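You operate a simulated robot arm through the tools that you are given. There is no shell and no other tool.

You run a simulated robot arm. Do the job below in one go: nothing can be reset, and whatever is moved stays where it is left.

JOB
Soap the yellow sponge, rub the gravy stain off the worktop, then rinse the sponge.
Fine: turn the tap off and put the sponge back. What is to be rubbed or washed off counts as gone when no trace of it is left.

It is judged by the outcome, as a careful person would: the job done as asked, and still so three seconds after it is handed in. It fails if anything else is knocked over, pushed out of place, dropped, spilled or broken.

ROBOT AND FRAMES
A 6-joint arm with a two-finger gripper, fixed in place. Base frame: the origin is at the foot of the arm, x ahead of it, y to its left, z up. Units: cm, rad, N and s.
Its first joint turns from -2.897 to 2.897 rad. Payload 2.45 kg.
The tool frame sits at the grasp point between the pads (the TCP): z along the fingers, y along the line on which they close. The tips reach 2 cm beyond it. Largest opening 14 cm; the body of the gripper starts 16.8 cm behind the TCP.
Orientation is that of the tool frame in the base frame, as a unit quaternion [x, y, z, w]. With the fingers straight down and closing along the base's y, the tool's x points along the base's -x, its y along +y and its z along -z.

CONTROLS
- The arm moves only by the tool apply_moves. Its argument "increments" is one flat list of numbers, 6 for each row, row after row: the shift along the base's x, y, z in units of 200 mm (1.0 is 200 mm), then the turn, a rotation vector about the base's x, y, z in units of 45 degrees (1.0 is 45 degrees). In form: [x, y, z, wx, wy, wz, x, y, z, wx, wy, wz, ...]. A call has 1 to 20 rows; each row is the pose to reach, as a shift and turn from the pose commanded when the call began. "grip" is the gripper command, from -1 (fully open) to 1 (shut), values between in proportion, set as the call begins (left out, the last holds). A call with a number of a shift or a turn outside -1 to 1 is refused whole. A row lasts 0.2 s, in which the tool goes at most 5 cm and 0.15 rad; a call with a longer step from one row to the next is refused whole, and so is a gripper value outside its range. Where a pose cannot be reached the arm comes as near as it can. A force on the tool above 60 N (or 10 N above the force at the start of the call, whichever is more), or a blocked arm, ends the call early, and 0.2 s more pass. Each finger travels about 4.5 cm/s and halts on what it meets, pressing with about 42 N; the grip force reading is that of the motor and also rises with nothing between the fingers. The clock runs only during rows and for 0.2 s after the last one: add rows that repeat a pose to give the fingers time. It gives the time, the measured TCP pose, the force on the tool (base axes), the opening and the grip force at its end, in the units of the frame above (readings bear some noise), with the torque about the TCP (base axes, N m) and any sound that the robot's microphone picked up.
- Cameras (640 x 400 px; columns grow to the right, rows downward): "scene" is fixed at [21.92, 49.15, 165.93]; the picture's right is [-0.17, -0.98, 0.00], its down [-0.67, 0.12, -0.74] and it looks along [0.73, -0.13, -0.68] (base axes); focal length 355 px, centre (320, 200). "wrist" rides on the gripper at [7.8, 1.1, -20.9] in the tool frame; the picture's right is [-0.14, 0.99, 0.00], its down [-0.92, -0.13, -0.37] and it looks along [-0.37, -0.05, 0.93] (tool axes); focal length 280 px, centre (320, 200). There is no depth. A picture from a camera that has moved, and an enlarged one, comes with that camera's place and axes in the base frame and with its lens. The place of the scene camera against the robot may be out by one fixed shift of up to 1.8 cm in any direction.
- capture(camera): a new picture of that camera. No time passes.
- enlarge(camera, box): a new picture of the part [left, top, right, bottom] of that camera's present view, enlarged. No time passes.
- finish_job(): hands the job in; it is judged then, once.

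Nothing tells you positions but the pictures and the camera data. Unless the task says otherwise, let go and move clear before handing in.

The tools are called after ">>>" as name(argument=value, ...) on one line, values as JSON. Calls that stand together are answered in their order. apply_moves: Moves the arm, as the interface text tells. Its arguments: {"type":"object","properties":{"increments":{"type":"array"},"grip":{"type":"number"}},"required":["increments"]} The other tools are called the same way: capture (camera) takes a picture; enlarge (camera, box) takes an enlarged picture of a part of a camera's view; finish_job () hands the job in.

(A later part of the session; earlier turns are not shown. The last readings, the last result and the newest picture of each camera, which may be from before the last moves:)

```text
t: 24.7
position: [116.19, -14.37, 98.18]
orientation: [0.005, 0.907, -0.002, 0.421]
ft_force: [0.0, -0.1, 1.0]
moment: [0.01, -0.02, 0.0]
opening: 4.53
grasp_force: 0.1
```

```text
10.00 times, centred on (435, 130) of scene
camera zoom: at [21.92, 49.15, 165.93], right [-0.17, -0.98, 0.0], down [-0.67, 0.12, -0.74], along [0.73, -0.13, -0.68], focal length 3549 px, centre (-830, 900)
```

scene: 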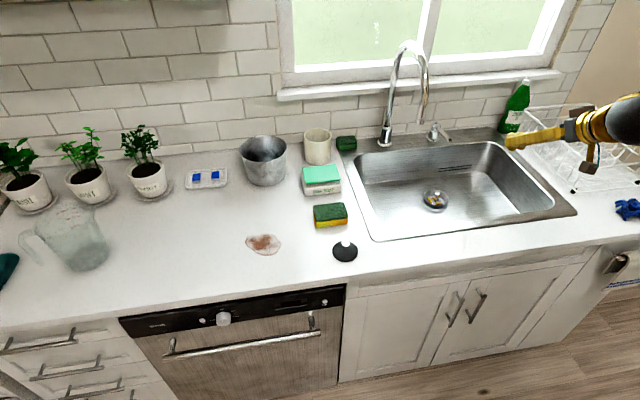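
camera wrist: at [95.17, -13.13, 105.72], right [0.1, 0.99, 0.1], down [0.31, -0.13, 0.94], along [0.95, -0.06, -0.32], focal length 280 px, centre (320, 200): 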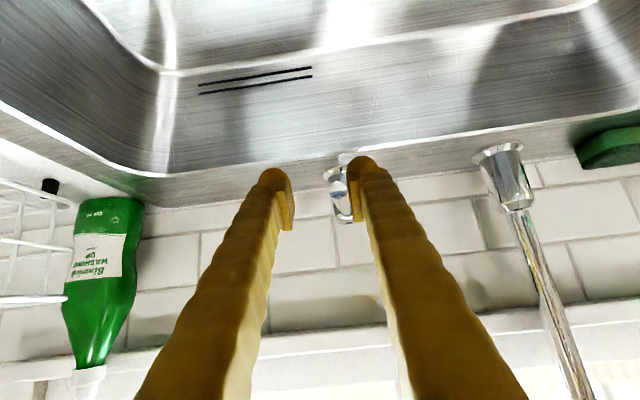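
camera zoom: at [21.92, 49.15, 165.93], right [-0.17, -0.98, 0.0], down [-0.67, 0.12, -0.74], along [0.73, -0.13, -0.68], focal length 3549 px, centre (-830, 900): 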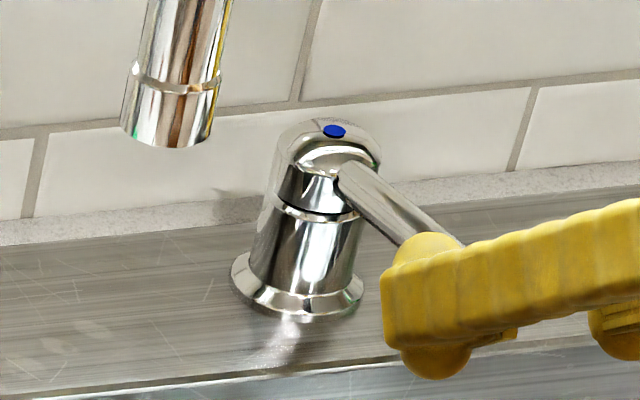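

The lever swings freely to the right (−y). I'll keep pushing it along its arc and check for water.

>>> apply_moves(increments=[0, -0.03, 0, 0, 0, 0, 0.005, -0.06, 0, 0, 0, 0, 0.01, -0.09, 0, 0, 0, 0, 0.02, -0.12, 0, 0, 0, 0, 0.03, -0.15, 0, 0, 0, 0])

>>> enlarge(camera="wrist", box=[280, 140, 400, 240])

>>> enlarge(camera="scene", box=[370, 70, 490, 170])

```text
t: 25.9
position: [116.69, -17.36, 98.08]
orientation: [0.005, 0.907, -0.002, 0.422]
ft_force: [0.6, 0.8, -0.4]
moment: [0.02, 0.03, 0.0]
opening: 4.51
grasp_force: 0.1
```

```text
4.00 times, centred on (340, 190) of wrist
camera zoom: at [95.79, -16.09, 105.63], right [0.1, 0.99, 0.1], down [0.31, -0.13, 0.94], along [0.95, -0.06, -0.32], focal length 1122 px, centre (240, 240)
```

zoom: 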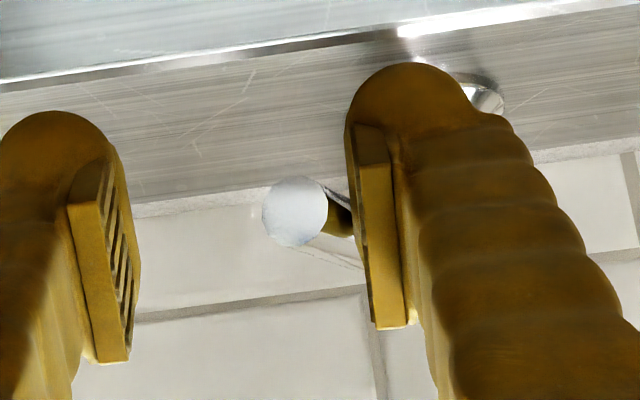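

```text
4.00 times, centred on (430, 120) of scene
camera zoom: at [21.92, 49.15, 165.93], right [-0.17, -0.98, 0.0], down [-0.67, 0.12, -0.74], along [0.73, -0.13, -0.68], focal length 1420 px, centre (-120, 520)
```

zoom: 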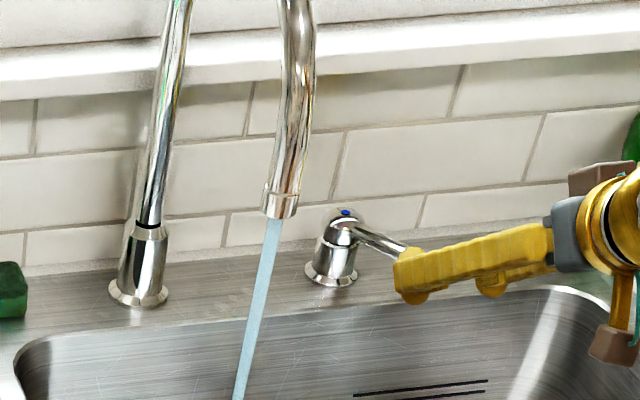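

The tap is on, with water running straight into the sink, and I now know the lever's direction: right is on, left is off. I'll back out from the lever and check the sink.

>>> apply_moves(increments=[-0.1, 0, 0, 0, 0, 0, -0.2, 0, 0, 0, 0, 0, -0.3, 0, 0, 0, 0, 0, -0.4, 0, 0, 0, 0, 0, -0.55, 0, 0.12, 0, 0, 0, -0.7, 0, 0.24, 0, 0, 0, -0.85, 0, 0.36, 0, 0, 0, -1.0, 0, 0.48, 0, 0, 0])

>>> capture(camera="scene")

>>> capture(camera="wrist")

```text
t: 27.7
position: [96.96, -17.24, 107.64]
orientation: [0.004, 0.907, -0.002, 0.421]
ft_force: [-0.3, -0.2, -0.1]
moment: [0.0, -0.05, 0.01]
opening: 4.48
grasp_force: 0.0
```

```text
taken
```

scene: 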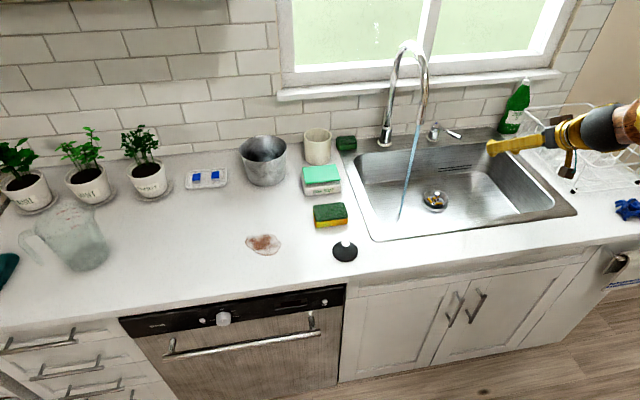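

```text
taken
camera wrist: at [75.91, -15.99, 115.16], right [0.1, 0.99, 0.1], down [0.31, -0.13, 0.94], along [0.94, -0.06, -0.32], focal length 280 px, centre (320, 200)
```

wrist: 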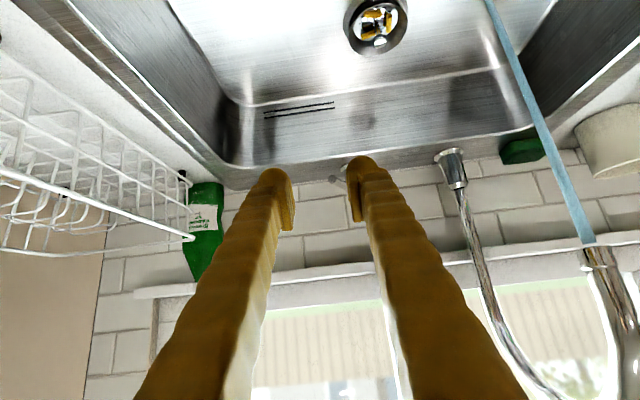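

Water falls straight down at about (104, 6.7). Now I'll head over to the sponge, staying in front of the tap, opening the gripper and reducing the tilt on the way.

>>> apply_moves(increments=[-0.2, 0.1, 0.02, 0, 0, 0, -0.4, 0.25, 0.04, 0, 0, 0, -0.6, 0.4, 0.06, 0, 0.05, 0, -0.75, 0.6, 0.08, 0, 0.1, 0, -0.8, 0.8, 0.1, 0, 0.16, 0, -0.8, 1.0, 0.1, 0, 0.22, 0], grip=-1)

>>> apply_moves(increments=[0, 0.2, 0, 0, 0.07, 0, 0, 0.4, 0, 0, 0.14, 0, 0, 0.6, 0, 0, 0.22, 0, 0, 0.8, 0, 0, 0.22, 0, 0, 1.0, 0, 0, 0.22, 0, 0, 1.0, 0, 0, 0.22, 0])

>>> capture(camera="wrist")

>>> capture(camera="scene")

```text
refused: row 2 steps farther than a row can; nothing moved
```

```text
t: 29.1
position: [96.86, 2.66, 107.72]
orientation: [0.005, 0.94, -0.003, 0.341]
ft_force: [0.7, 0.1, -0.3]
moment: [0.01, 0.01, 0.0]
opening: 4.5
grasp_force: 0.1
```

```text
taken
camera wrist: at [77.5, 3.96, 118.75], right [0.12, 0.99, 0.09], down [0.47, -0.13, 0.87], along [0.88, -0.06, -0.48], focal length 280 px, centre (320, 200)
```

wrist: 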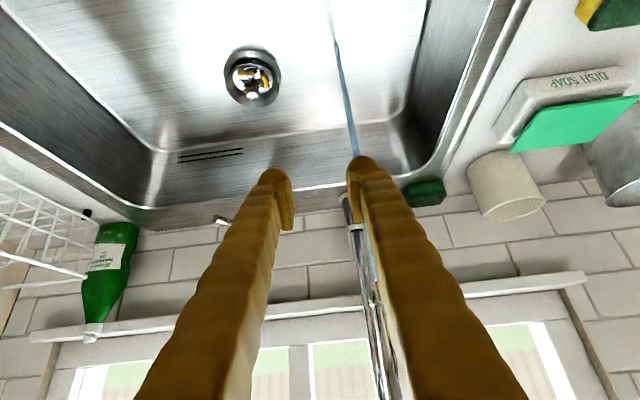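

```text
taken
```

scene: 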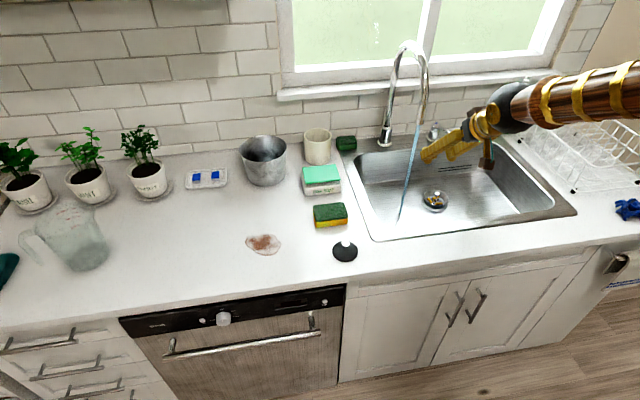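

One call was refused and the next ran without it, leaving the tool closer to the spout than planned, though nothing was touched. I'll back straight out and then go over to the left, one call at a time.

>>> apply_moves(increments=[-0.2, 0, 0, 0, 0, 0, -0.4, 0, 0, 0, 0, 0, -0.6, 0, 0.02, 0, 0, 0, -0.8, 0, 0.05, 0, 0, 0, -0.8, 0.2, 0.05, 0, 0.05, 0, -0.8, 0.4, 0.05, 0, 0.1, 0, -0.8, 0.6, 0.05, 0, 0.15, 0, -0.8, 0.8, 0.05, 0, 0.2, 0, -0.8, 1.0, 0.05, 0, 0.22, 0, -0.8, 1.0, 0.05, 0, 0.22, 0], grip=-1)

>>> capture(camera="wrist")

```text
t: 31.3
position: [80.85, 22.48, 108.65]
orientation: [0.004, 0.966, -0.003, 0.259]
ft_force: [-0.4, 0.1, -0.2]
moment: [0.04, 0.0, 0.02]
opening: 14.01
grasp_force: 0.0
```

```text
taken
camera wrist: at [63.7, 23.76, 122.84], right [0.13, 0.99, 0.06], down [0.61, -0.13, 0.78], along [0.78, -0.06, -0.62], focal length 280 px, centre (320, 200)
```

wrist: 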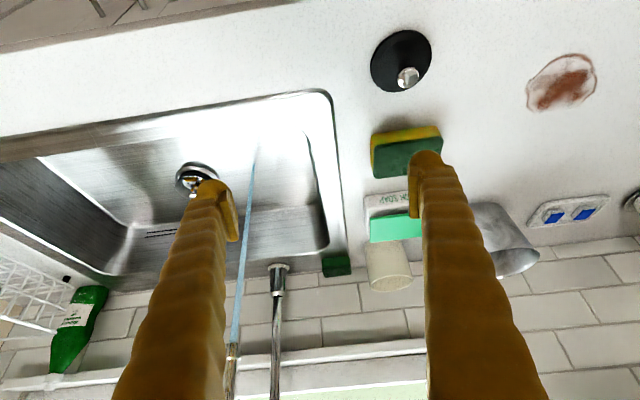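

I'll test in the air whether the arm reaches over the soap at 30° tilt, with the gripper partly closed to keep clear of the metal pot.

>>> apply_moves(increments=[0.15, 0.147, -0.025, 0, 0, 0.003, 0.3, 0.294, -0.05, 0, 0, 0.006, 0.45, 0.44, -0.075, 0, 0, 0.009, 0.6, 0.587, -0.1, 0, 0, 0.012, 0.6, 0.587, -0.1, 0, 0, 0.012], grip=-0.43)

>>> capture(camera="wrist")

```text
t: 32.5
position: [93.01, 34.18, 106.7]
orientation: [-0.001, 0.966, -0.001, 0.258]
ft_force: [-0.8, -0.4, 0.1]
moment: [-0.01, 0.01, 0.02]
opening: 10.02
grasp_force: 0.0
```

```text
taken
camera wrist: at [75.82, 35.32, 120.97], right [0.12, 0.99, 0.07], down [0.61, -0.13, 0.78], along [0.78, -0.05, -0.62], focal length 280 px, centre (320, 200)
```

wrist: 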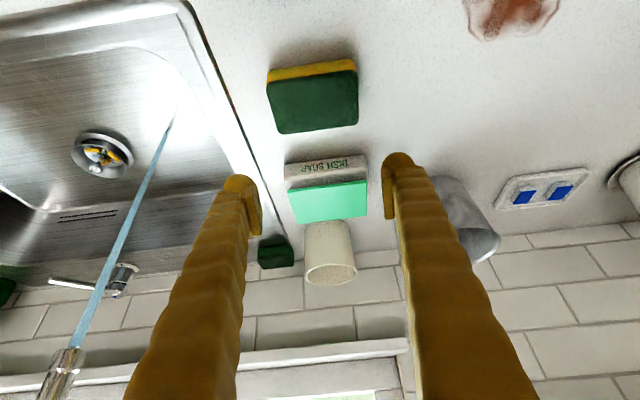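

>>> enlarge(camera="wrist", box=[240, 40, 400, 240])

>>> enlarge(camera="wrist", box=[270, 130, 400, 240])

```text
2.00 times, centred on (320, 140) of wrist
camera zoom: at [75.82, 35.32, 120.97], right [0.12, 0.99, 0.07], down [0.61, -0.13, 0.78], along [0.78, -0.05, -0.62], focal length 561 px, centre (320, 320)
```

zoom: 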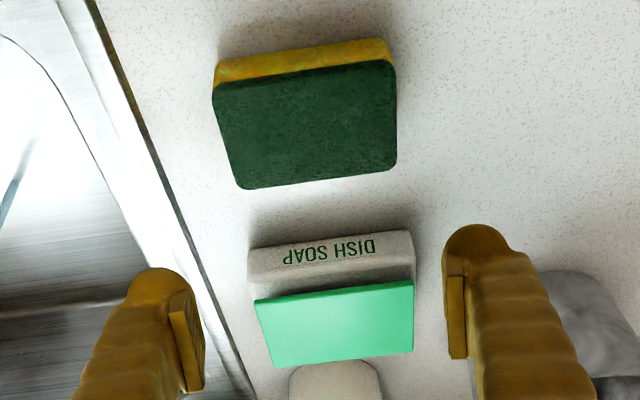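

```text
3.64 times, centred on (335, 185) of wrist
camera zoom: at [75.82, 35.32, 120.97], right [0.12, 0.99, 0.07], down [0.61, -0.13, 0.78], along [0.78, -0.05, -0.62], focal length 1020 px, centre (266, 254)
```

zoom: 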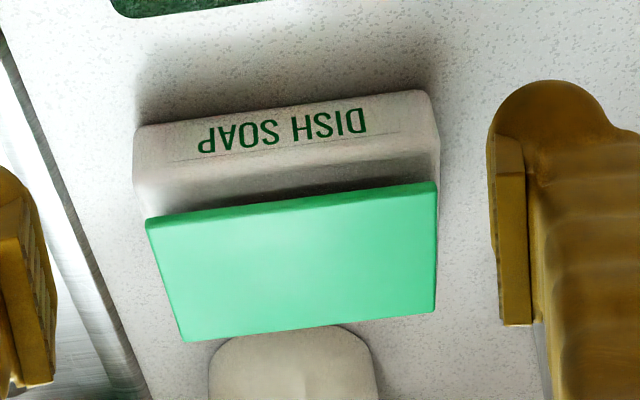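

The sponge is centred at (93.5, 34.6), spanning x 90.3–96.8 and y 30–39.3, about 2.5 cm thick, with the counter near z=91.4. The soap plate is centred at (108.4, 34.5) with its top near 96.3. I'll test the reach above the soap.

>>> apply_moves(increments=[0.2, 0, -0.03, 0, 0, 0, 0.4, 0, -0.06, 0, 0, 0, 0.6, 0, -0.1, 0, 0, 0, 0.785, 0, -0.135, 0, 0, 0, 0.785, 0, -0.135, 0, 0, 0])

>>> capture(camera="scene")

```text
t: 33.7
position: [108.71, 34.33, 104.09]
orientation: [-0.001, 0.966, -0.002, 0.259]
ft_force: [0.5, -0.3, -0.3]
moment: [-0.04, -0.01, -0.01]
opening: 10.01
grasp_force: 0.0
```

```text
taken
```

scene: 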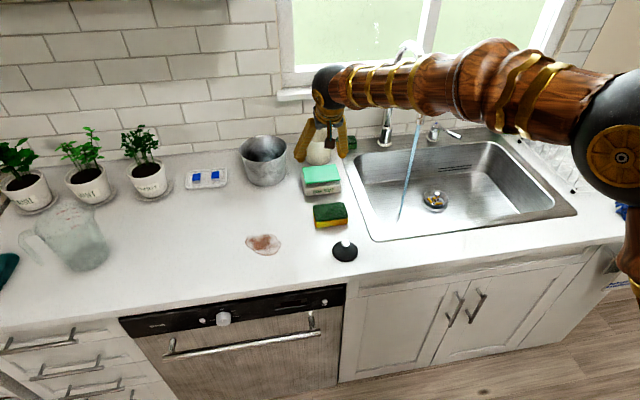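

>>> apply_moves(increments=[0, 0, -0.06, 0, 0, 0, 0, 0, -0.12, 0, 0, 0, 0, 0, -0.17, 0, 0, 0, 0, 0, -0.17, 0, 0, 0])

>>> enlarge(camera="scene", box=[230, 90, 390, 220])

```text
t: 34.7
position: [108.56, 34.43, 100.64]
orientation: [-0.001, 0.966, -0.001, 0.258]
ft_force: [0.2, 0.5, 0.2]
moment: [0.01, -0.01, -0.01]
opening: 10.02
grasp_force: 0.0
```

```text
3.08 times, centred on (310, 155) of scene
camera zoom: at [21.92, 49.15, 165.93], right [-0.17, -0.98, 0.0], down [-0.67, 0.12, -0.74], along [0.73, -0.13, -0.68], focal length 1092 px, centre (351, 338)
```

zoom: 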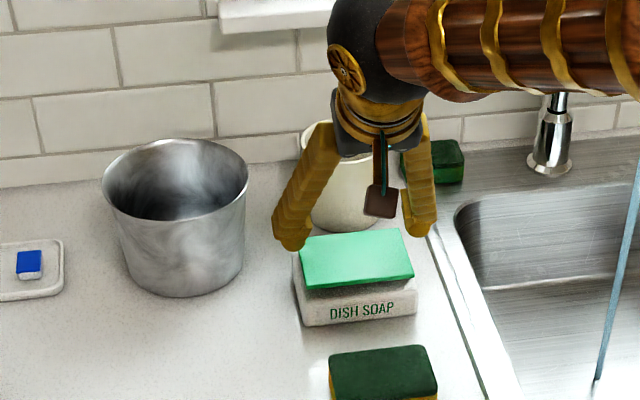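

The reach is fine at 30° tilt. I'll back off to above the sponge, then open the fingers there.

>>> apply_moves(increments=[-0.19, 0.004, 0.03, 0, 0, 0, -0.38, 0.009, 0.03, 0, 0, 0, -0.57, 0.013, 0, 0, 0, 0, -0.76, 0.0175, -0.03, 0, 0, 0, -0.76, 0.0175, -0.03, 0, 0, 0])

>>> apply_moves(increments=[0, 0, 0, 0, 0, 0, 0, 0, 0, 0, 0, 0, 0, 0, 0, 0, 0, 0], grip=-0.9)

>>> capture(camera="wrist")

>>> enlarge(camera="scene", box=[250, 130, 410, 250])

```text
t: 35.9
position: [93.21, 34.78, 100.06]
orientation: [0.0, 0.966, -0.002, 0.259]
ft_force: [1.4, -0.3, 0.6]
moment: [0.01, 0.01, 0.01]
opening: 10.02
grasp_force: 0.1
```

```text
t: 36.7
position: [93.32, 34.84, 100.0]
orientation: [0.0, 0.966, -0.001, 0.259]
ft_force: [0.0, -0.1, -0.4]
moment: [0.02, -0.05, 0.04]
opening: 13.3
grasp_force: 0.1
```

```text
taken
camera wrist: at [76.17, 35.91, 114.22], right [0.12, 0.99, 0.07], down [0.61, -0.13, 0.78], along [0.78, -0.05, -0.62], focal length 280 px, centre (320, 200)
```

wrist: 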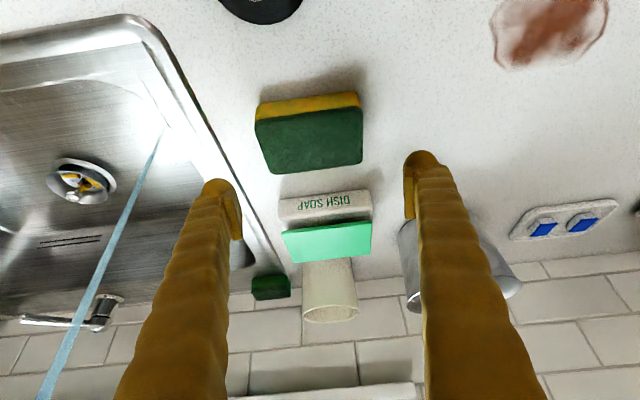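

```text
3.33 times, centred on (330, 190) of scene
camera zoom: at [21.92, 49.15, 165.93], right [-0.17, -0.98, 0.0], down [-0.67, 0.12, -0.74], along [0.73, -0.13, -0.68], focal length 1183 px, centre (287, 233)
```

zoom: 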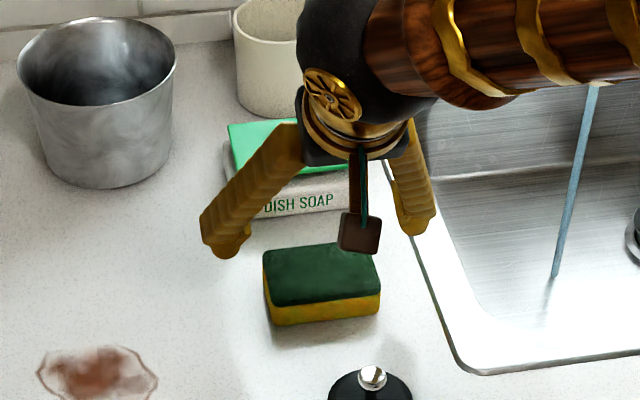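

Everything lines up. I'll descend so the fingers straddle the sponge's ends, stopping just above the counter.

>>> apply_moves(increments=[0, 0, -0.06, 0, 0, 0, 0, 0, -0.12, 0, 0, 0, 0, 0, -0.18, 0, 0, 0, 0, 0, -0.22, 0, 0, 0, 0, 0, -0.259, 0, 0, 0, 0, 0, -0.259, 0, 0, 0])

>>> capture(camera="wrist")

>>> enlarge(camera="scene", box=[250, 130, 410, 250])

```text
t: 38.1
position: [93.24, 34.73, 94.82]
orientation: [-0.001, 0.966, -0.001, 0.258]
ft_force: [0.4, -0.3, -0.3]
moment: [0.03, 0.01, 0.0]
opening: 13.31
grasp_force: 0.2
```

```text
taken
camera wrist: at [76.05, 35.84, 109.09], right [0.12, 0.99, 0.07], down [0.61, -0.13, 0.78], along [0.78, -0.05, -0.62], focal length 280 px, centre (320, 200)
```

wrist: 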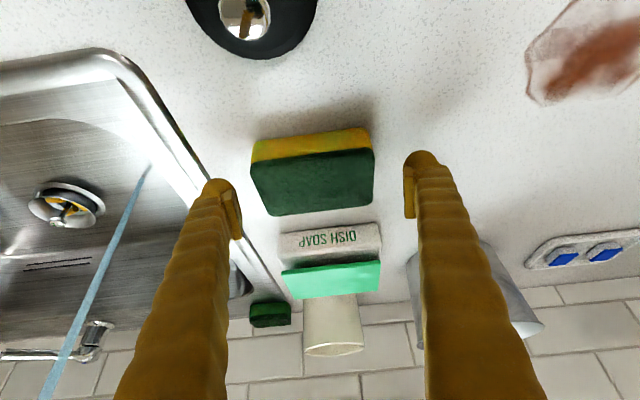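

```text
3.33 times, centred on (330, 190) of scene
camera zoom: at [21.92, 49.15, 165.93], right [-0.17, -0.98, 0.0], down [-0.67, 0.12, -0.74], along [0.73, -0.13, -0.68], focal length 1183 px, centre (287, 233)
```

zoom: 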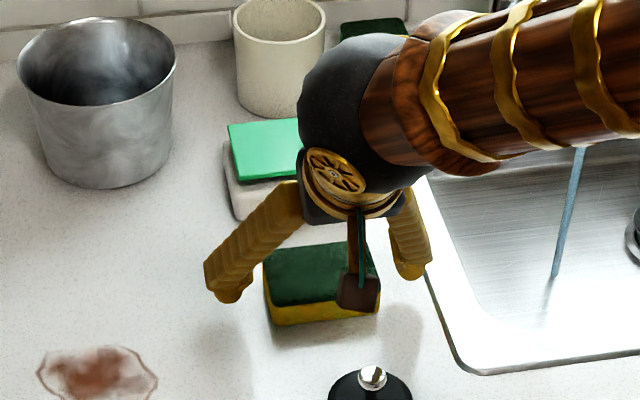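

The fingers straddle the sponge evenly. I'll close them.

>>> apply_moves(increments=[0, 0, 0, 0, 0, 0, 0, 0, 0, 0, 0, 0, 0, 0, 0, 0, 0, 0, 0, 0, 0, 0, 0, 0, 0, 0, 0, 0, 0, 0, 0, 0, 0, 0, 0, 0], grip=1)

>>> capture(camera="wrist")

>>> enlarge(camera="scene", box=[250, 130, 410, 250])

```text
t: 39.5
position: [93.29, 34.77, 94.77]
orientation: [-0.001, 0.966, -0.002, 0.259]
ft_force: [0.0, -0.4, 1.4]
moment: [-0.01, 0.01, 0.0]
opening: 9.09
grasp_force: 42.4
```

```text
taken
camera wrist: at [76.05, 35.85, 109.09], right [0.12, 0.99, 0.07], down [0.61, -0.13, 0.78], along [0.78, -0.05, -0.62], focal length 280 px, centre (320, 200)
```

wrist: 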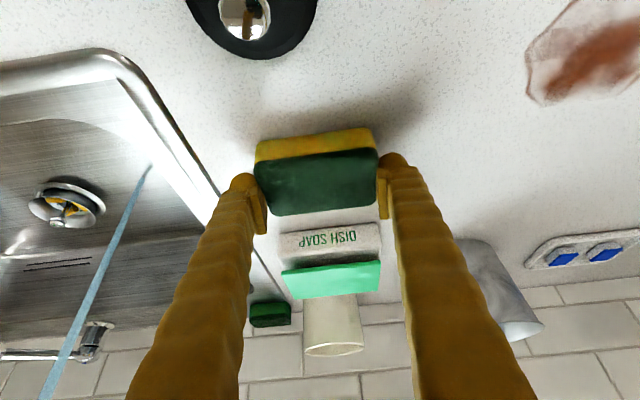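

```text
3.33 times, centred on (330, 190) of scene
camera zoom: at [21.92, 49.15, 165.93], right [-0.17, -0.98, 0.0], down [-0.67, 0.12, -0.74], along [0.73, -0.13, -0.68], focal length 1183 px, centre (287, 233)
```

zoom: 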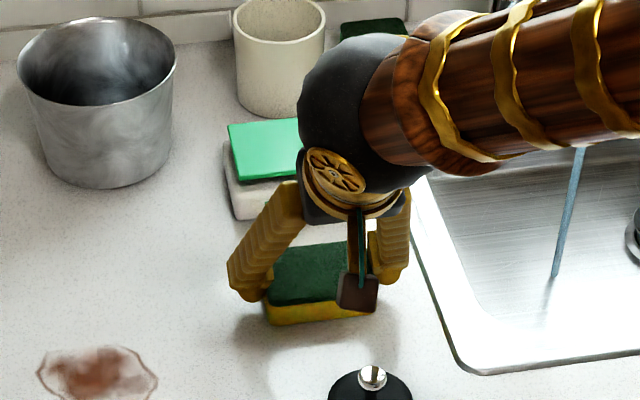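

The sponge is gripped at 9.1 cm with 42 N. I'll lift it and check it's secure.

>>> apply_moves(increments=[0, 0, 0.05, 0, 0, 0, 0, 0, 0.12, 0, 0, 0, 0, 0, 0.2, 0, 0, 0, 0, 0, 0.3, 0, 0, 0, 0, 0, 0.35, 0, 0, 0, 0, 0, 0.35, 0, 0, 0])

>>> capture(camera="wrist")

>>> enlarge(camera="scene", box=[250, 130, 410, 250])

```text
t: 40.9
position: [93.42, 34.68, 102.01]
orientation: [-0.001, 0.966, -0.001, 0.259]
ft_force: [0.1, -0.4, -0.1]
moment: [-0.03, 0.02, -0.01]
opening: 9.1
grasp_force: 41.9
```

```text
taken
camera wrist: at [76.11, 35.79, 116.1], right [0.12, 0.99, 0.07], down [0.61, -0.13, 0.78], along [0.78, -0.05, -0.62], focal length 280 px, centre (320, 200)
```

wrist: 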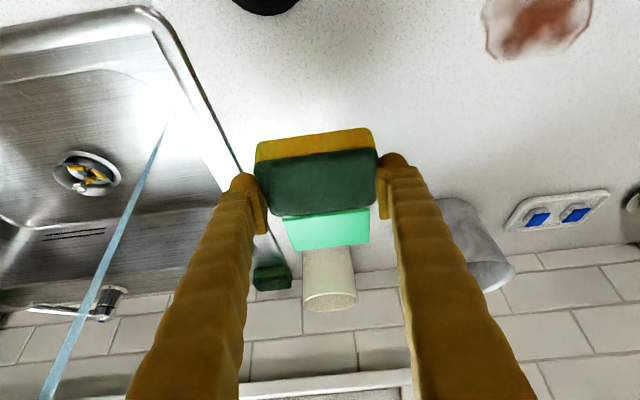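

```text
3.33 times, centred on (330, 190) of scene
camera zoom: at [21.92, 49.15, 165.93], right [-0.17, -0.98, 0.0], down [-0.67, 0.12, -0.74], along [0.73, -0.13, -0.68], focal length 1183 px, centre (287, 233)
```

zoom: 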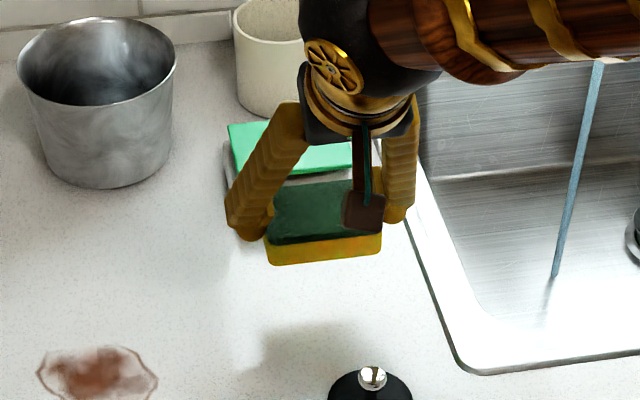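

The sponge is held securely, yellow side down. I'll move it over the soap plate.

>>> apply_moves(increments=[0.1, 0, 0.05, 0, 0, 0, 0.25, 0, 0.06, 0, 0, 0, 0.42, 0, 0.06, 0, 0, 0, 0.6, -0.005, 0.06, 0, 0, 0, 0.736, -0.008, 0.06, 0, 0, 0, 0.736, -0.008, 0.06, 0, 0, 0])

>>> capture(camera="wrist")

>>> enlarge(camera="scene", box=[230, 90, 390, 220])

```text
t: 42.3
position: [107.95, 34.83, 103.19]
orientation: [0.0, 0.966, -0.001, 0.259]
ft_force: [0.4, -0.2, -0.6]
moment: [0.01, -0.01, 0.02]
opening: 9.08
grasp_force: 41.9
```

```text
taken
camera wrist: at [90.76, 35.9, 117.32], right [0.12, 0.99, 0.07], down [0.61, -0.13, 0.78], along [0.78, -0.05, -0.62], focal length 280 px, centre (320, 200)
```

wrist: 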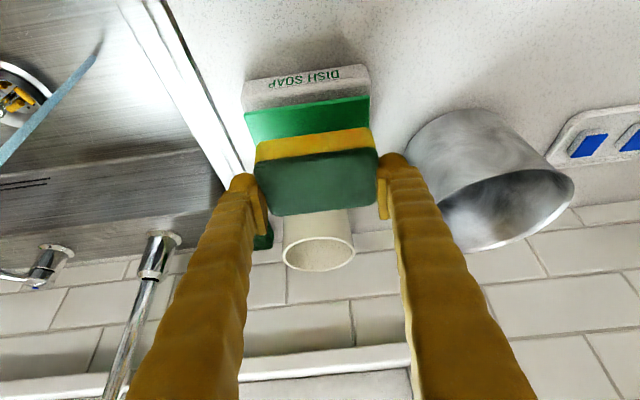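

```text
3.08 times, centred on (310, 155) of scene
camera zoom: at [21.92, 49.15, 165.93], right [-0.17, -0.98, 0.0], down [-0.67, 0.12, -0.74], along [0.73, -0.13, -0.68], focal length 1092 px, centre (351, 338)
```

zoom: 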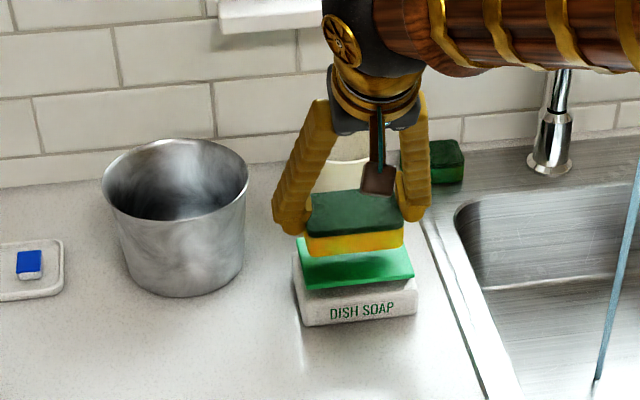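

>>> apply_moves(increments=[0, 0, -0.04, 0, 0, 0, 0, 0, -0.08, 0, 0, 0, 0, 0, -0.11, 0, 0, 0, 0, 0, -0.13, 0, 0, 0, 0, 0, -0.145, 0, 0, 0, 0, 0, -0.155, 0, 0, 0])

>>> enlarge(camera="scene", box=[230, 90, 390, 220])

>>> capture(camera="wrist")

```text
t: 43.7
position: [108.16, 34.7, 99.95]
orientation: [-0.001, 0.966, -0.001, 0.259]
ft_force: [0.0, 0.2, 1.4]
moment: [-0.01, 0.04, 0.0]
opening: 9.09
grasp_force: 41.8
```

```text
3.08 times, centred on (310, 155) of scene
camera zoom: at [21.92, 49.15, 165.93], right [-0.17, -0.98, 0.0], down [-0.67, 0.12, -0.74], along [0.73, -0.13, -0.68], focal length 1092 px, centre (351, 338)
```

zoom: 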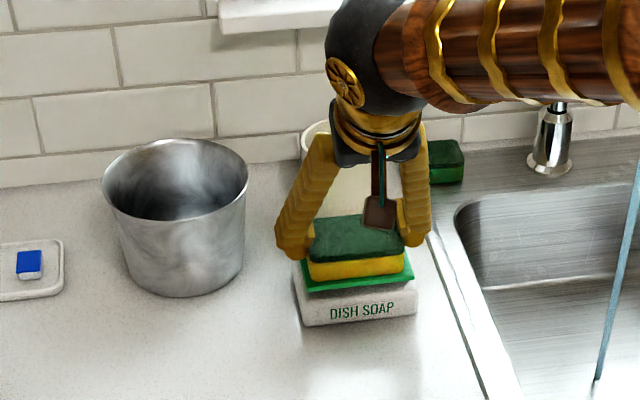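

```text
taken
camera wrist: at [90.81, 35.73, 114.16], right [0.12, 0.99, 0.07], down [0.61, -0.13, 0.78], along [0.78, -0.05, -0.62], focal length 280 px, centre (320, 200)
```

wrist: 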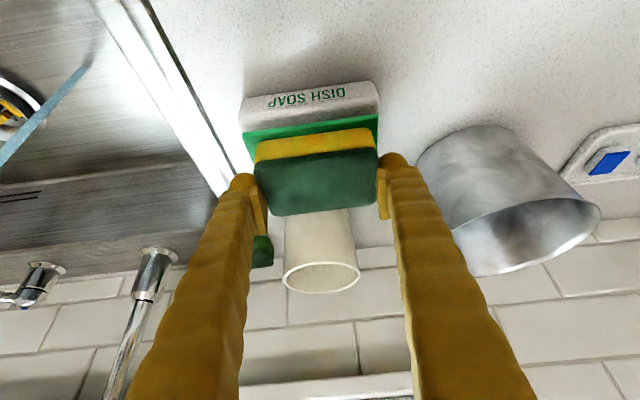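

It's almost touching. I'll press down in very small steps.

>>> apply_moves(increments=[0, 0, -0.01, 0, 0, 0, 0, 0, -0.02, 0, 0, 0, 0, 0, -0.03, 0, 0, 0])

>>> enlarge(camera="scene", box=[270, 120, 370, 210])

```text
t: 44.5
position: [108.06, 34.53, 99.41]
orientation: [0.0, 0.966, -0.002, 0.259]
ft_force: [-0.5, 0.6, 2.4]
moment: [0.02, 0.07, -0.02]
opening: 9.07
grasp_force: 41.7
```

```text
4.44 times, centred on (320, 165) of scene
camera zoom: at [21.92, 49.15, 165.93], right [-0.17, -0.98, 0.0], down [-0.67, 0.12, -0.74], along [0.73, -0.13, -0.68], focal length 1578 px, centre (320, 356)
```

zoom: 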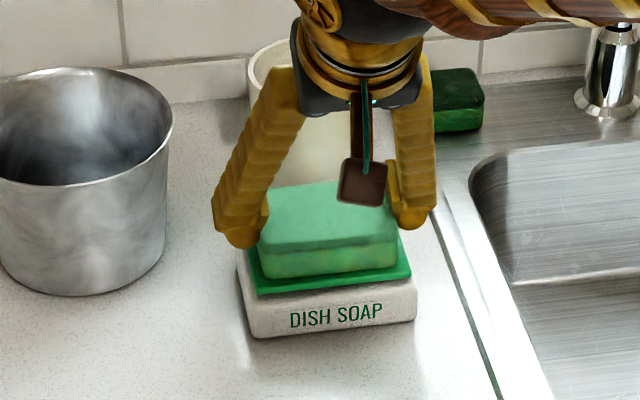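

The sponge has taken on a soapy green tint. I'll press a touch more and hold, then check again.

>>> apply_moves(increments=[0, 0, -0.01, 0, 0, 0, 0, 0, -0.01, 0, 0, 0, 0, 0, -0.01, 0, 0, 0, 0, 0, -0.01, 0, 0, 0])

>>> enlarge(camera="scene", box=[270, 120, 370, 210])

```text
t: 45.5
position: [108.15, 34.54, 99.14]
orientation: [0.0, 0.966, -0.001, 0.259]
ft_force: [0.2, 0.4, 2.9]
moment: [-0.04, 0.06, 0.01]
opening: 9.1
grasp_force: 42.3
```

```text
4.44 times, centred on (320, 165) of scene
camera zoom: at [21.92, 49.15, 165.93], right [-0.17, -0.98, 0.0], down [-0.67, 0.12, -0.74], along [0.73, -0.13, -0.68], focal length 1578 px, centre (320, 356)
```

zoom: 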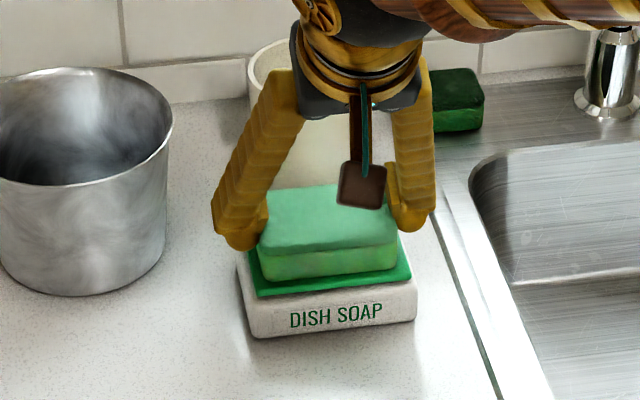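

The sponge is soaped, with only about 3 N on the plate. I'll lift off and carry it towards the stain, centred at about (86.6, 54.1) and spanning roughly x 82.7–90.5 and y 49.3–59.

>>> apply_moves(increments=[0, 0, 0.05, 0, 0, 0, 0, 0, 0.15, 0, 0, 0, -0.05, 0, 0.25, 0, 0, 0, -0.2, 0, 0.27, 0, 0, 0, -0.4, 0, 0.27, 0, 0, 0, -0.6, 0, 0.27, 0, 0, 0, -0.8, 0.02, 0.27, 0, 0, 0, -0.95, 0.15, 0.25, 0, 0, 0, -1.0, 0.35, 0.22, 0, 0, 0, -1.0, 0.5, 0.2, 0, 0, 0, -1.0, 0.5, 0.2, 0, 0, 0])

>>> capture(camera="wrist")

>>> capture(camera="scene")

```text
t: 47.9
position: [87.89, 44.61, 103.27]
orientation: [0.0, 0.966, -0.002, 0.258]
ft_force: [-0.9, -0.3, 0.2]
moment: [0.0, 0.0, 0.01]
opening: 9.06
grasp_force: 41.6
```

```text
taken
camera wrist: at [70.7, 45.65, 117.35], right [0.12, 0.99, 0.07], down [0.61, -0.13, 0.78], along [0.78, -0.05, -0.62], focal length 280 px, centre (320, 200)
```

wrist: 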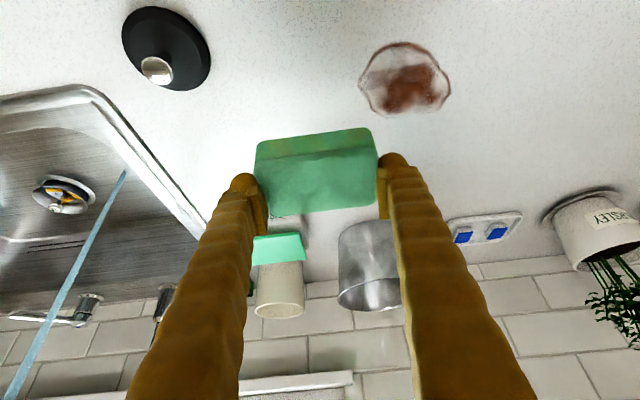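

```text
taken
```

scene: 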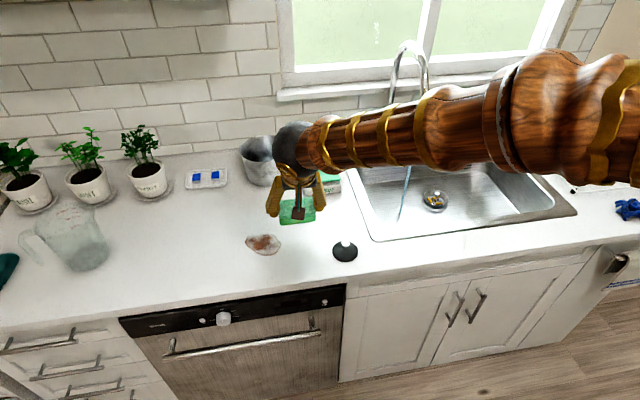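

I'll position above the stain and lower until the sponge touches the counter.

>>> apply_moves(increments=[-0.03, 0.17, -0.05, 0, 0, 0, -0.06, 0.34, -0.1, 0, 0, 0, -0.085, 0.49, -0.2, 0, 0, 0, -0.085, 0.49, -0.3, 0, 0, 0, -0.085, 0.49, -0.37, 0, 0, 0, -0.085, 0.49, -0.4, 0, 0, 0, -0.085, 0.49, -0.415, 0, 0, 0, -0.085, 0.49, -0.415, 0, 0, 0])

>>> enlarge(camera="scene", box=[200, 150, 360, 280])

```text
t: 49.7
position: [86.37, 54.42, 95.03]
orientation: [0.0, 0.965, -0.001, 0.261]
ft_force: [0.4, 0.7, 4.6]
moment: [0.02, 0.13, 0.0]
opening: 9.11
grasp_force: 41.8
```

```text
3.08 times, centred on (280, 215) of scene
camera zoom: at [21.92, 49.15, 165.93], right [-0.17, -0.98, 0.0], down [-0.67, 0.12, -0.74], along [0.73, -0.13, -0.68], focal length 1092 px, centre (443, 154)
```

zoom: 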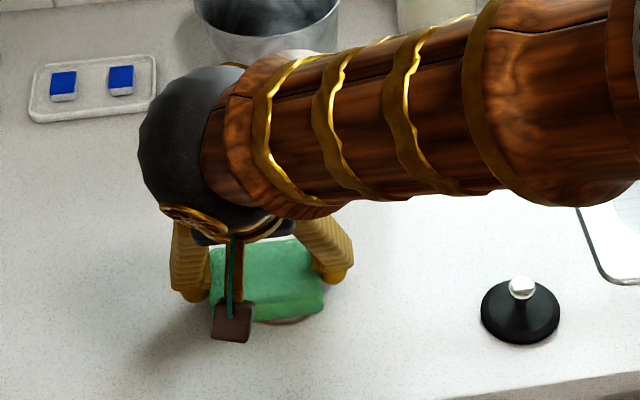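

Contact is light, about 4.6 N. I'll start rubbing with overlapping strokes across the stain.

>>> apply_moves(increments=[-0.05, 0, -0.005, 0, 0, 0, -0.1, 0, -0.01, 0, 0, 0, -0.2, 0, -0.01, 0, 0, 0, -0.1, 0, -0.01, 0, 0, 0, 0, 0, -0.01, 0, 0, 0, 0.1, 0, -0.01, 0, 0, 0, 0.2, 0, -0.01, 0, 0, 0, 0.2, 0.1, -0.01, 0, 0, 0, 0.1, 0.15, -0.01, 0, 0, 0, 0, 0.15, -0.01, 0, 0, 0, -0.1, 0.15, -0.01, 0, 0, 0, -0.2, 0.15, -0.01, 0, 0, 0, -0.2, 0.05, -0.01, 0, 0, 0, -0.2, -0.05, -0.01, 0, 0, 0, -0.2, -0.15, -0.01, 0, 0, 0, -0.1, -0.15, -0.01, 0, 0, 0, 0, -0.15, -0.01, 0, 0, 0, 0.1, -0.15, -0.01, 0, 0, 0, 0.2, -0.15, -0.01, 0, 0, 0, 0.1, -0.05, -0.01, 0, 0, 0])

>>> capture(camera="wrist")

>>> enlarge(camera="scene", box=[200, 150, 360, 280])

```text
t: 50.9
position: [85.18, 54.54, 94.87]
orientation: [0.0, 0.966, -0.001, 0.259]
ft_force: [1.4, -0.4, 7.9]
moment: [-0.06, -0.2, 0.02]
opening: 9.11
grasp_force: 42.5
stopped in row 5: the force on the tool passed its limit at 63 N (the readings are from after the stop); the commanded pose is now the measured one
```

```text
taken
camera wrist: at [67.9, 55.63, 109.06], right [0.12, 0.99, 0.07], down [0.61, -0.13, 0.78], along [0.78, -0.05, -0.62], focal length 280 px, centre (320, 200)
```

wrist: 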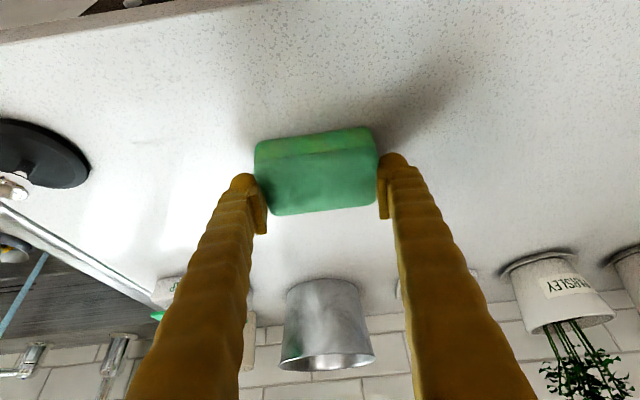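

```text
3.08 times, centred on (280, 215) of scene
camera zoom: at [21.92, 49.15, 165.93], right [-0.17, -0.98, 0.0], down [-0.67, 0.12, -0.74], along [0.73, -0.13, -0.68], focal length 1092 px, centre (443, 154)
```

zoom: 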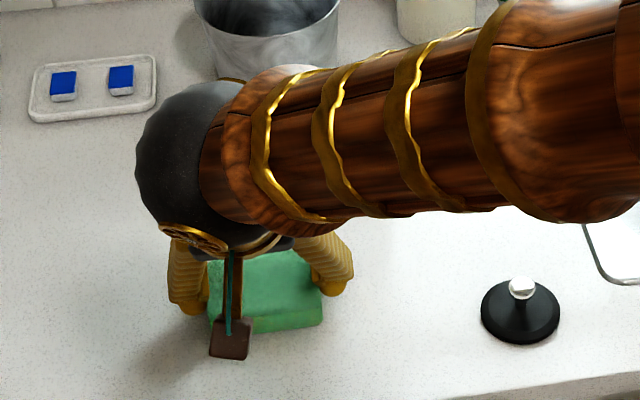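

A force spike stopped the rubbing when the stroke reversed. I'll ease the pressure slightly and rub more slowly.

>>> apply_moves(increments=[0, 0, 0.004, 0, 0, 0, 0.03, 0, 0.004, 0, 0, 0, 0.06, 0, 0.004, 0, 0, 0, 0.1, 0, 0.004, 0, 0, 0, 0.14, 0, 0.004, 0, 0, 0, 0.18, 0, 0.004, 0, 0, 0, 0.22, 0, 0.004, 0, 0, 0, 0.24, 0, 0.004, 0, 0, 0, 0.25, 0.0, 0.004, 0, 0, 0])

>>> capture(camera="wrist")

>>> enlarge(camera="scene", box=[200, 150, 360, 280])

```text
t: 52.9
position: [90.13, 54.52, 94.88]
orientation: [-0.001, 0.966, 0.0, 0.26]
ft_force: [-2.8, 1.2, 4.9]
moment: [-0.01, 0.05, -0.03]
opening: 9.09
grasp_force: 41.9
```

```text
taken
camera wrist: at [72.88, 55.64, 109.06], right [0.12, 0.99, 0.07], down [0.61, -0.13, 0.78], along [0.78, -0.05, -0.62], focal length 280 px, centre (320, 200)
```

wrist: 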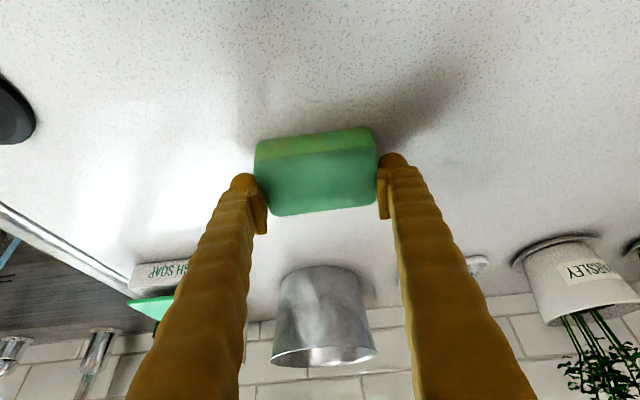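

```text
3.08 times, centred on (280, 215) of scene
camera zoom: at [21.92, 49.15, 165.93], right [-0.17, -0.98, 0.0], down [-0.67, 0.12, -0.74], along [0.73, -0.13, -0.68], focal length 1092 px, centre (443, 154)
```

zoom: 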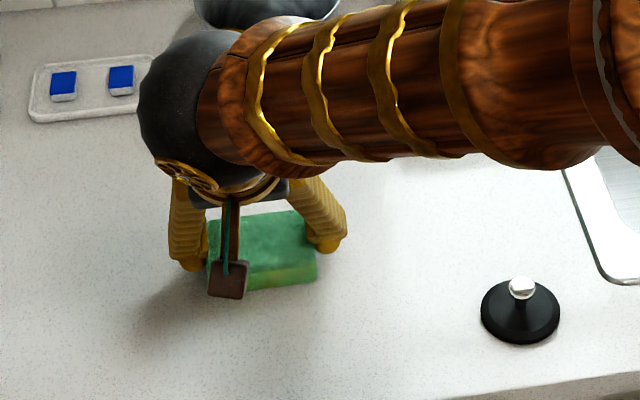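

The area the sponge has passed over looks clean. I'll continue slowly with offset strokes to cover the stain's edges.

>>> apply_moves(increments=[0, 0.03, 0, 0, 0, 0, 0, 0.06, 0, 0, 0, 0, 0, 0.1, 0, 0, 0, 0, -0.03, 0.1, 0, 0, 0, 0, -0.07, 0.1, 0, 0, 0, 0, -0.11, 0.1, 0, 0, 0, 0, -0.15, 0.1, 0, 0, 0, 0, -0.19, 0.1, 0, 0, 0, 0, -0.23, 0.1, 0, 0, 0, 0, -0.27, 0.1, 0, 0, 0, 0, -0.31, 0.1, 0, 0, 0, 0, -0.35, 0.1, 0, 0, 0, 0, -0.37, 0.08, 0, 0, 0, 0, -0.38, 0.04, 0, 0, 0, 0, -0.38, 0.0, 0, 0, 0, 0, -0.38, -0.04, 0, 0, 0, 0, -0.38, -0.08, 0, 0, 0, 0, -0.38, -0.11, 0, 0, 0, 0])

>>> capture(camera="wrist")

>>> enlarge(camera="scene", box=[200, 150, 360, 280])

```text
t: 56.7
position: [82.37, 52.28, 94.92]
orientation: [0.0, 0.966, -0.002, 0.259]
ft_force: [0.3, 0.1, 1.6]
moment: [0.02, -0.02, -0.01]
opening: 9.12
grasp_force: 42.0
```

```text
taken
camera wrist: at [65.22, 53.35, 109.12], right [0.12, 0.99, 0.07], down [0.61, -0.13, 0.78], along [0.78, -0.05, -0.62], focal length 280 px, centre (320, 200)
```

wrist: 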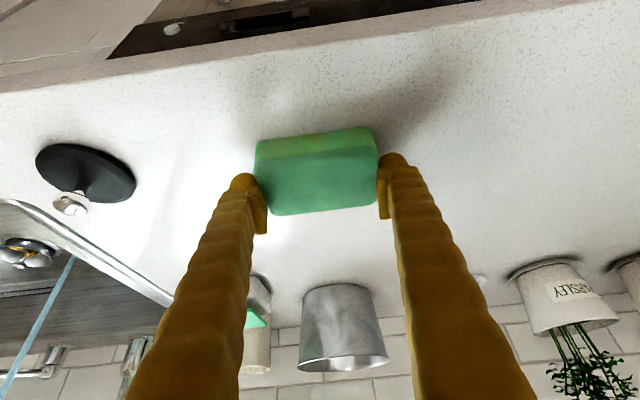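

```text
3.08 times, centred on (280, 215) of scene
camera zoom: at [21.92, 49.15, 165.93], right [-0.17, -0.98, 0.0], down [-0.67, 0.12, -0.74], along [0.73, -0.13, -0.68], focal length 1092 px, centre (443, 154)
```

zoom: 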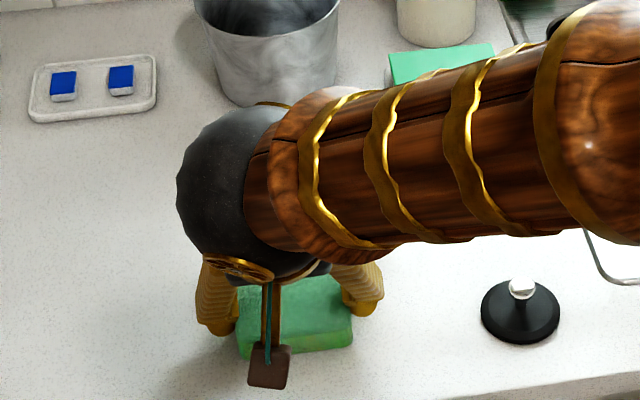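

>>> apply_moves(increments=[0.03, 0, -0.003, 0, 0, 0, 0.07, 0, -0.005, 0, 0, 0, 0.11, 0, -0.005, 0, 0, 0, 0.15, 0, -0.005, 0, 0, 0, 0.19, 0, -0.005, 0, 0, 0, 0.23, 0, -0.005, 0, 0, 0, 0.27, 0, -0.005, 0, 0, 0, 0.31, 0, -0.005, 0, 0, 0, 0.35, 0, -0.005, 0, 0, 0, 0.39, 0, -0.003, 0, 0, 0, 0.4, -0.04, -0.003, 0, 0, 0, 0.4, -0.08, -0.003, 0, 0, 0, 0.36, -0.08, -0.005, 0, 0, 0, 0.32, -0.08, -0.005, 0, 0, 0, 0.28, -0.08, -0.005, 0, 0, 0, 0.24, -0.08, -0.005, 0, 0, 0, 0.2, -0.08, -0.005, 0, 0, 0, 0.16, -0.08, -0.005, 0, 0, 0, 0.12, -0.08, -0.005, 0, 0, 0, 0.1, -0.08, 0, 0, 0, 0])

>>> capture(camera="wrist")

```text
t: 60.9
position: [84.4, 50.86, 94.91]
orientation: [0.0, 0.966, -0.002, 0.259]
ft_force: [2.3, 0.0, 7.0]
moment: [0.1, 0.05, -0.03]
opening: 9.11
grasp_force: 42.5
```

```text
taken
camera wrist: at [67.24, 51.84, 109.07], right [0.12, 0.99, 0.07], down [0.61, -0.13, 0.78], along [0.78, -0.05, -0.62], focal length 280 px, centre (320, 200)
```

wrist: 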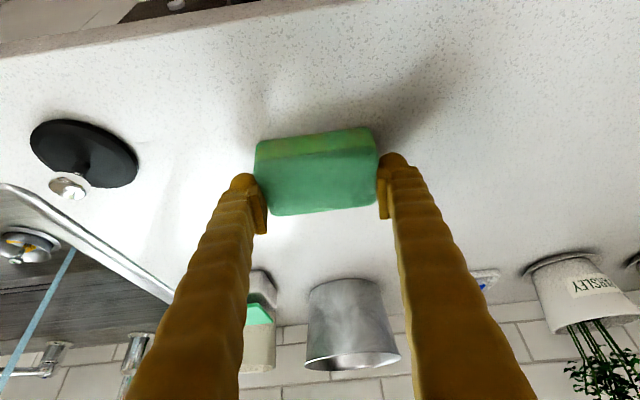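

Now I'll lift off and move aside to inspect the stain area.

>>> apply_moves(increments=[0, 0, 0.1, 0, 0, 0, 0, 0, 0.25, 0, 0, 0, 0, -0.05, 0.42, 0, 0, 0, 0, -0.22, 0.45, 0, 0, 0, 0, -0.4, 0.45, 0, 0, 0, 0, -0.6, 0.45, 0, 0, 0, 0, -0.8, 0.45, 0, 0, 0, 0, -0.8, 0.45, 0, 0, 0])

>>> capture(camera="wrist")

>>> enlarge(camera="scene", box=[200, 190, 330, 290])

>>> enlarge(camera="wrist", box=[380, 0, 600, 150])

```text
t: 62.7
position: [84.4, 34.48, 103.99]
orientation: [0.0, 0.966, -0.002, 0.259]
ft_force: [0.1, 0.4, -1.1]
moment: [-0.04, 0.03, 0.03]
opening: 9.09
grasp_force: 42.1
```

```text
taken
camera wrist: at [67.18, 35.6, 118.13], right [0.12, 0.99, 0.07], down [0.61, -0.13, 0.78], along [0.78, -0.05, -0.62], focal length 280 px, centre (320, 200)
```

wrist: 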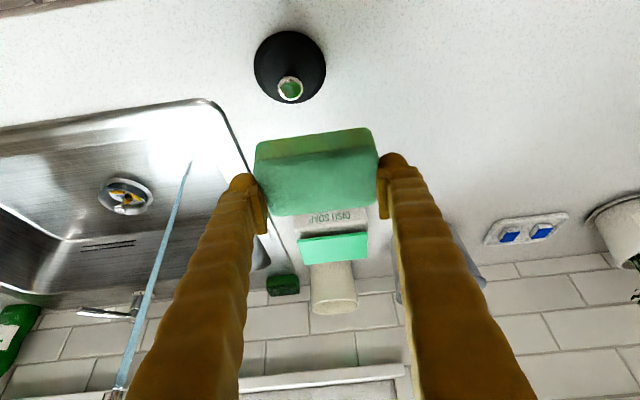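

```text
4.00 times, centred on (265, 240) of scene
camera zoom: at [21.92, 49.15, 165.93], right [-0.17, -0.98, 0.0], down [-0.67, 0.12, -0.74], along [0.73, -0.13, -0.68], focal length 1420 px, centre (540, 40)
```

zoom: 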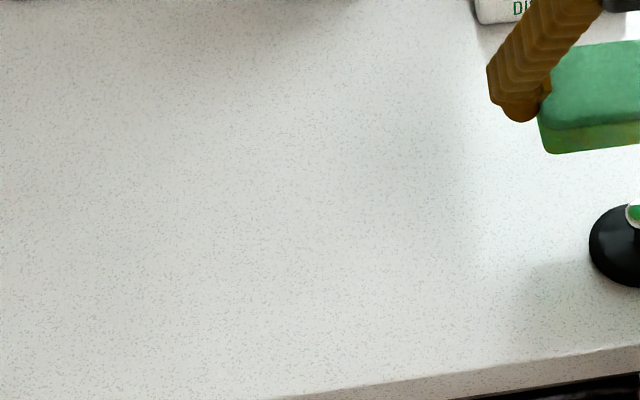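

```text
2.67 times, centred on (490, 75) of wrist
camera zoom: at [67.18, 35.6, 118.13], right [0.12, 0.99, 0.07], down [0.61, -0.13, 0.78], along [0.78, -0.05, -0.62], focal length 748 px, centre (-133, 533)
```

zoom: 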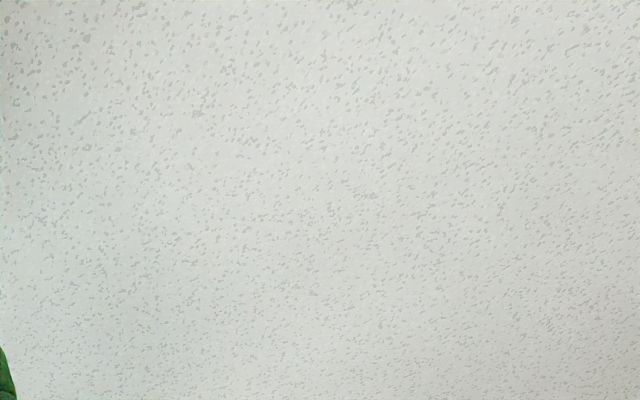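

The worktop is completely clean. Next is rinsing: I'll carry the sponge across in front of the sink before going under the stream.

>>> apply_moves(increments=[0, -0.15, 0, 0, 0, 0, 0, -0.35, 0, 0, 0, 0, 0, -0.55, 0, 0, 0, 0, 0, -0.75, 0, 0, 0, 0, 0, -0.92, 0, 0, 0, 0, 0, -1.0, 0, 0, 0, 0, 0, -1.0, 0, 0, 0, 0])

>>> capture(camera="wrist")

>>> capture(camera="scene")

```text
t: 64.3
position: [84.62, 14.6, 103.98]
orientation: [-0.001, 0.966, -0.002, 0.259]
ft_force: [0.3, -0.5, -0.3]
moment: [0.02, -0.05, -0.01]
opening: 9.1
grasp_force: 41.8
```

```text
taken
camera wrist: at [67.36, 15.66, 118.21], right [0.12, 0.99, 0.07], down [0.61, -0.13, 0.78], along [0.78, -0.05, -0.62], focal length 280 px, centre (320, 200)
```

wrist: 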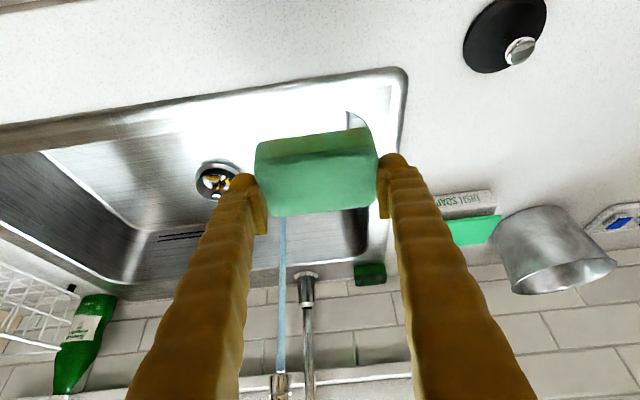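

```text
taken
```

scene: 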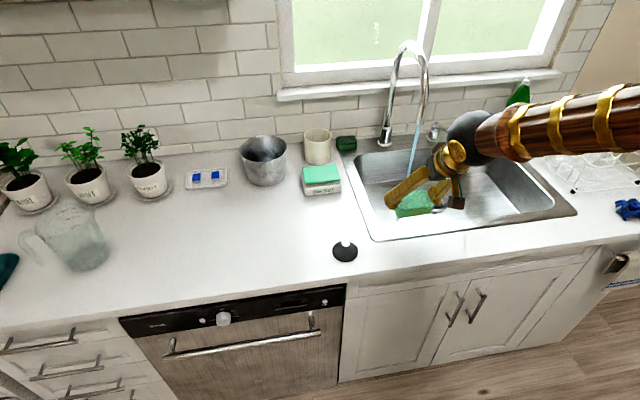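

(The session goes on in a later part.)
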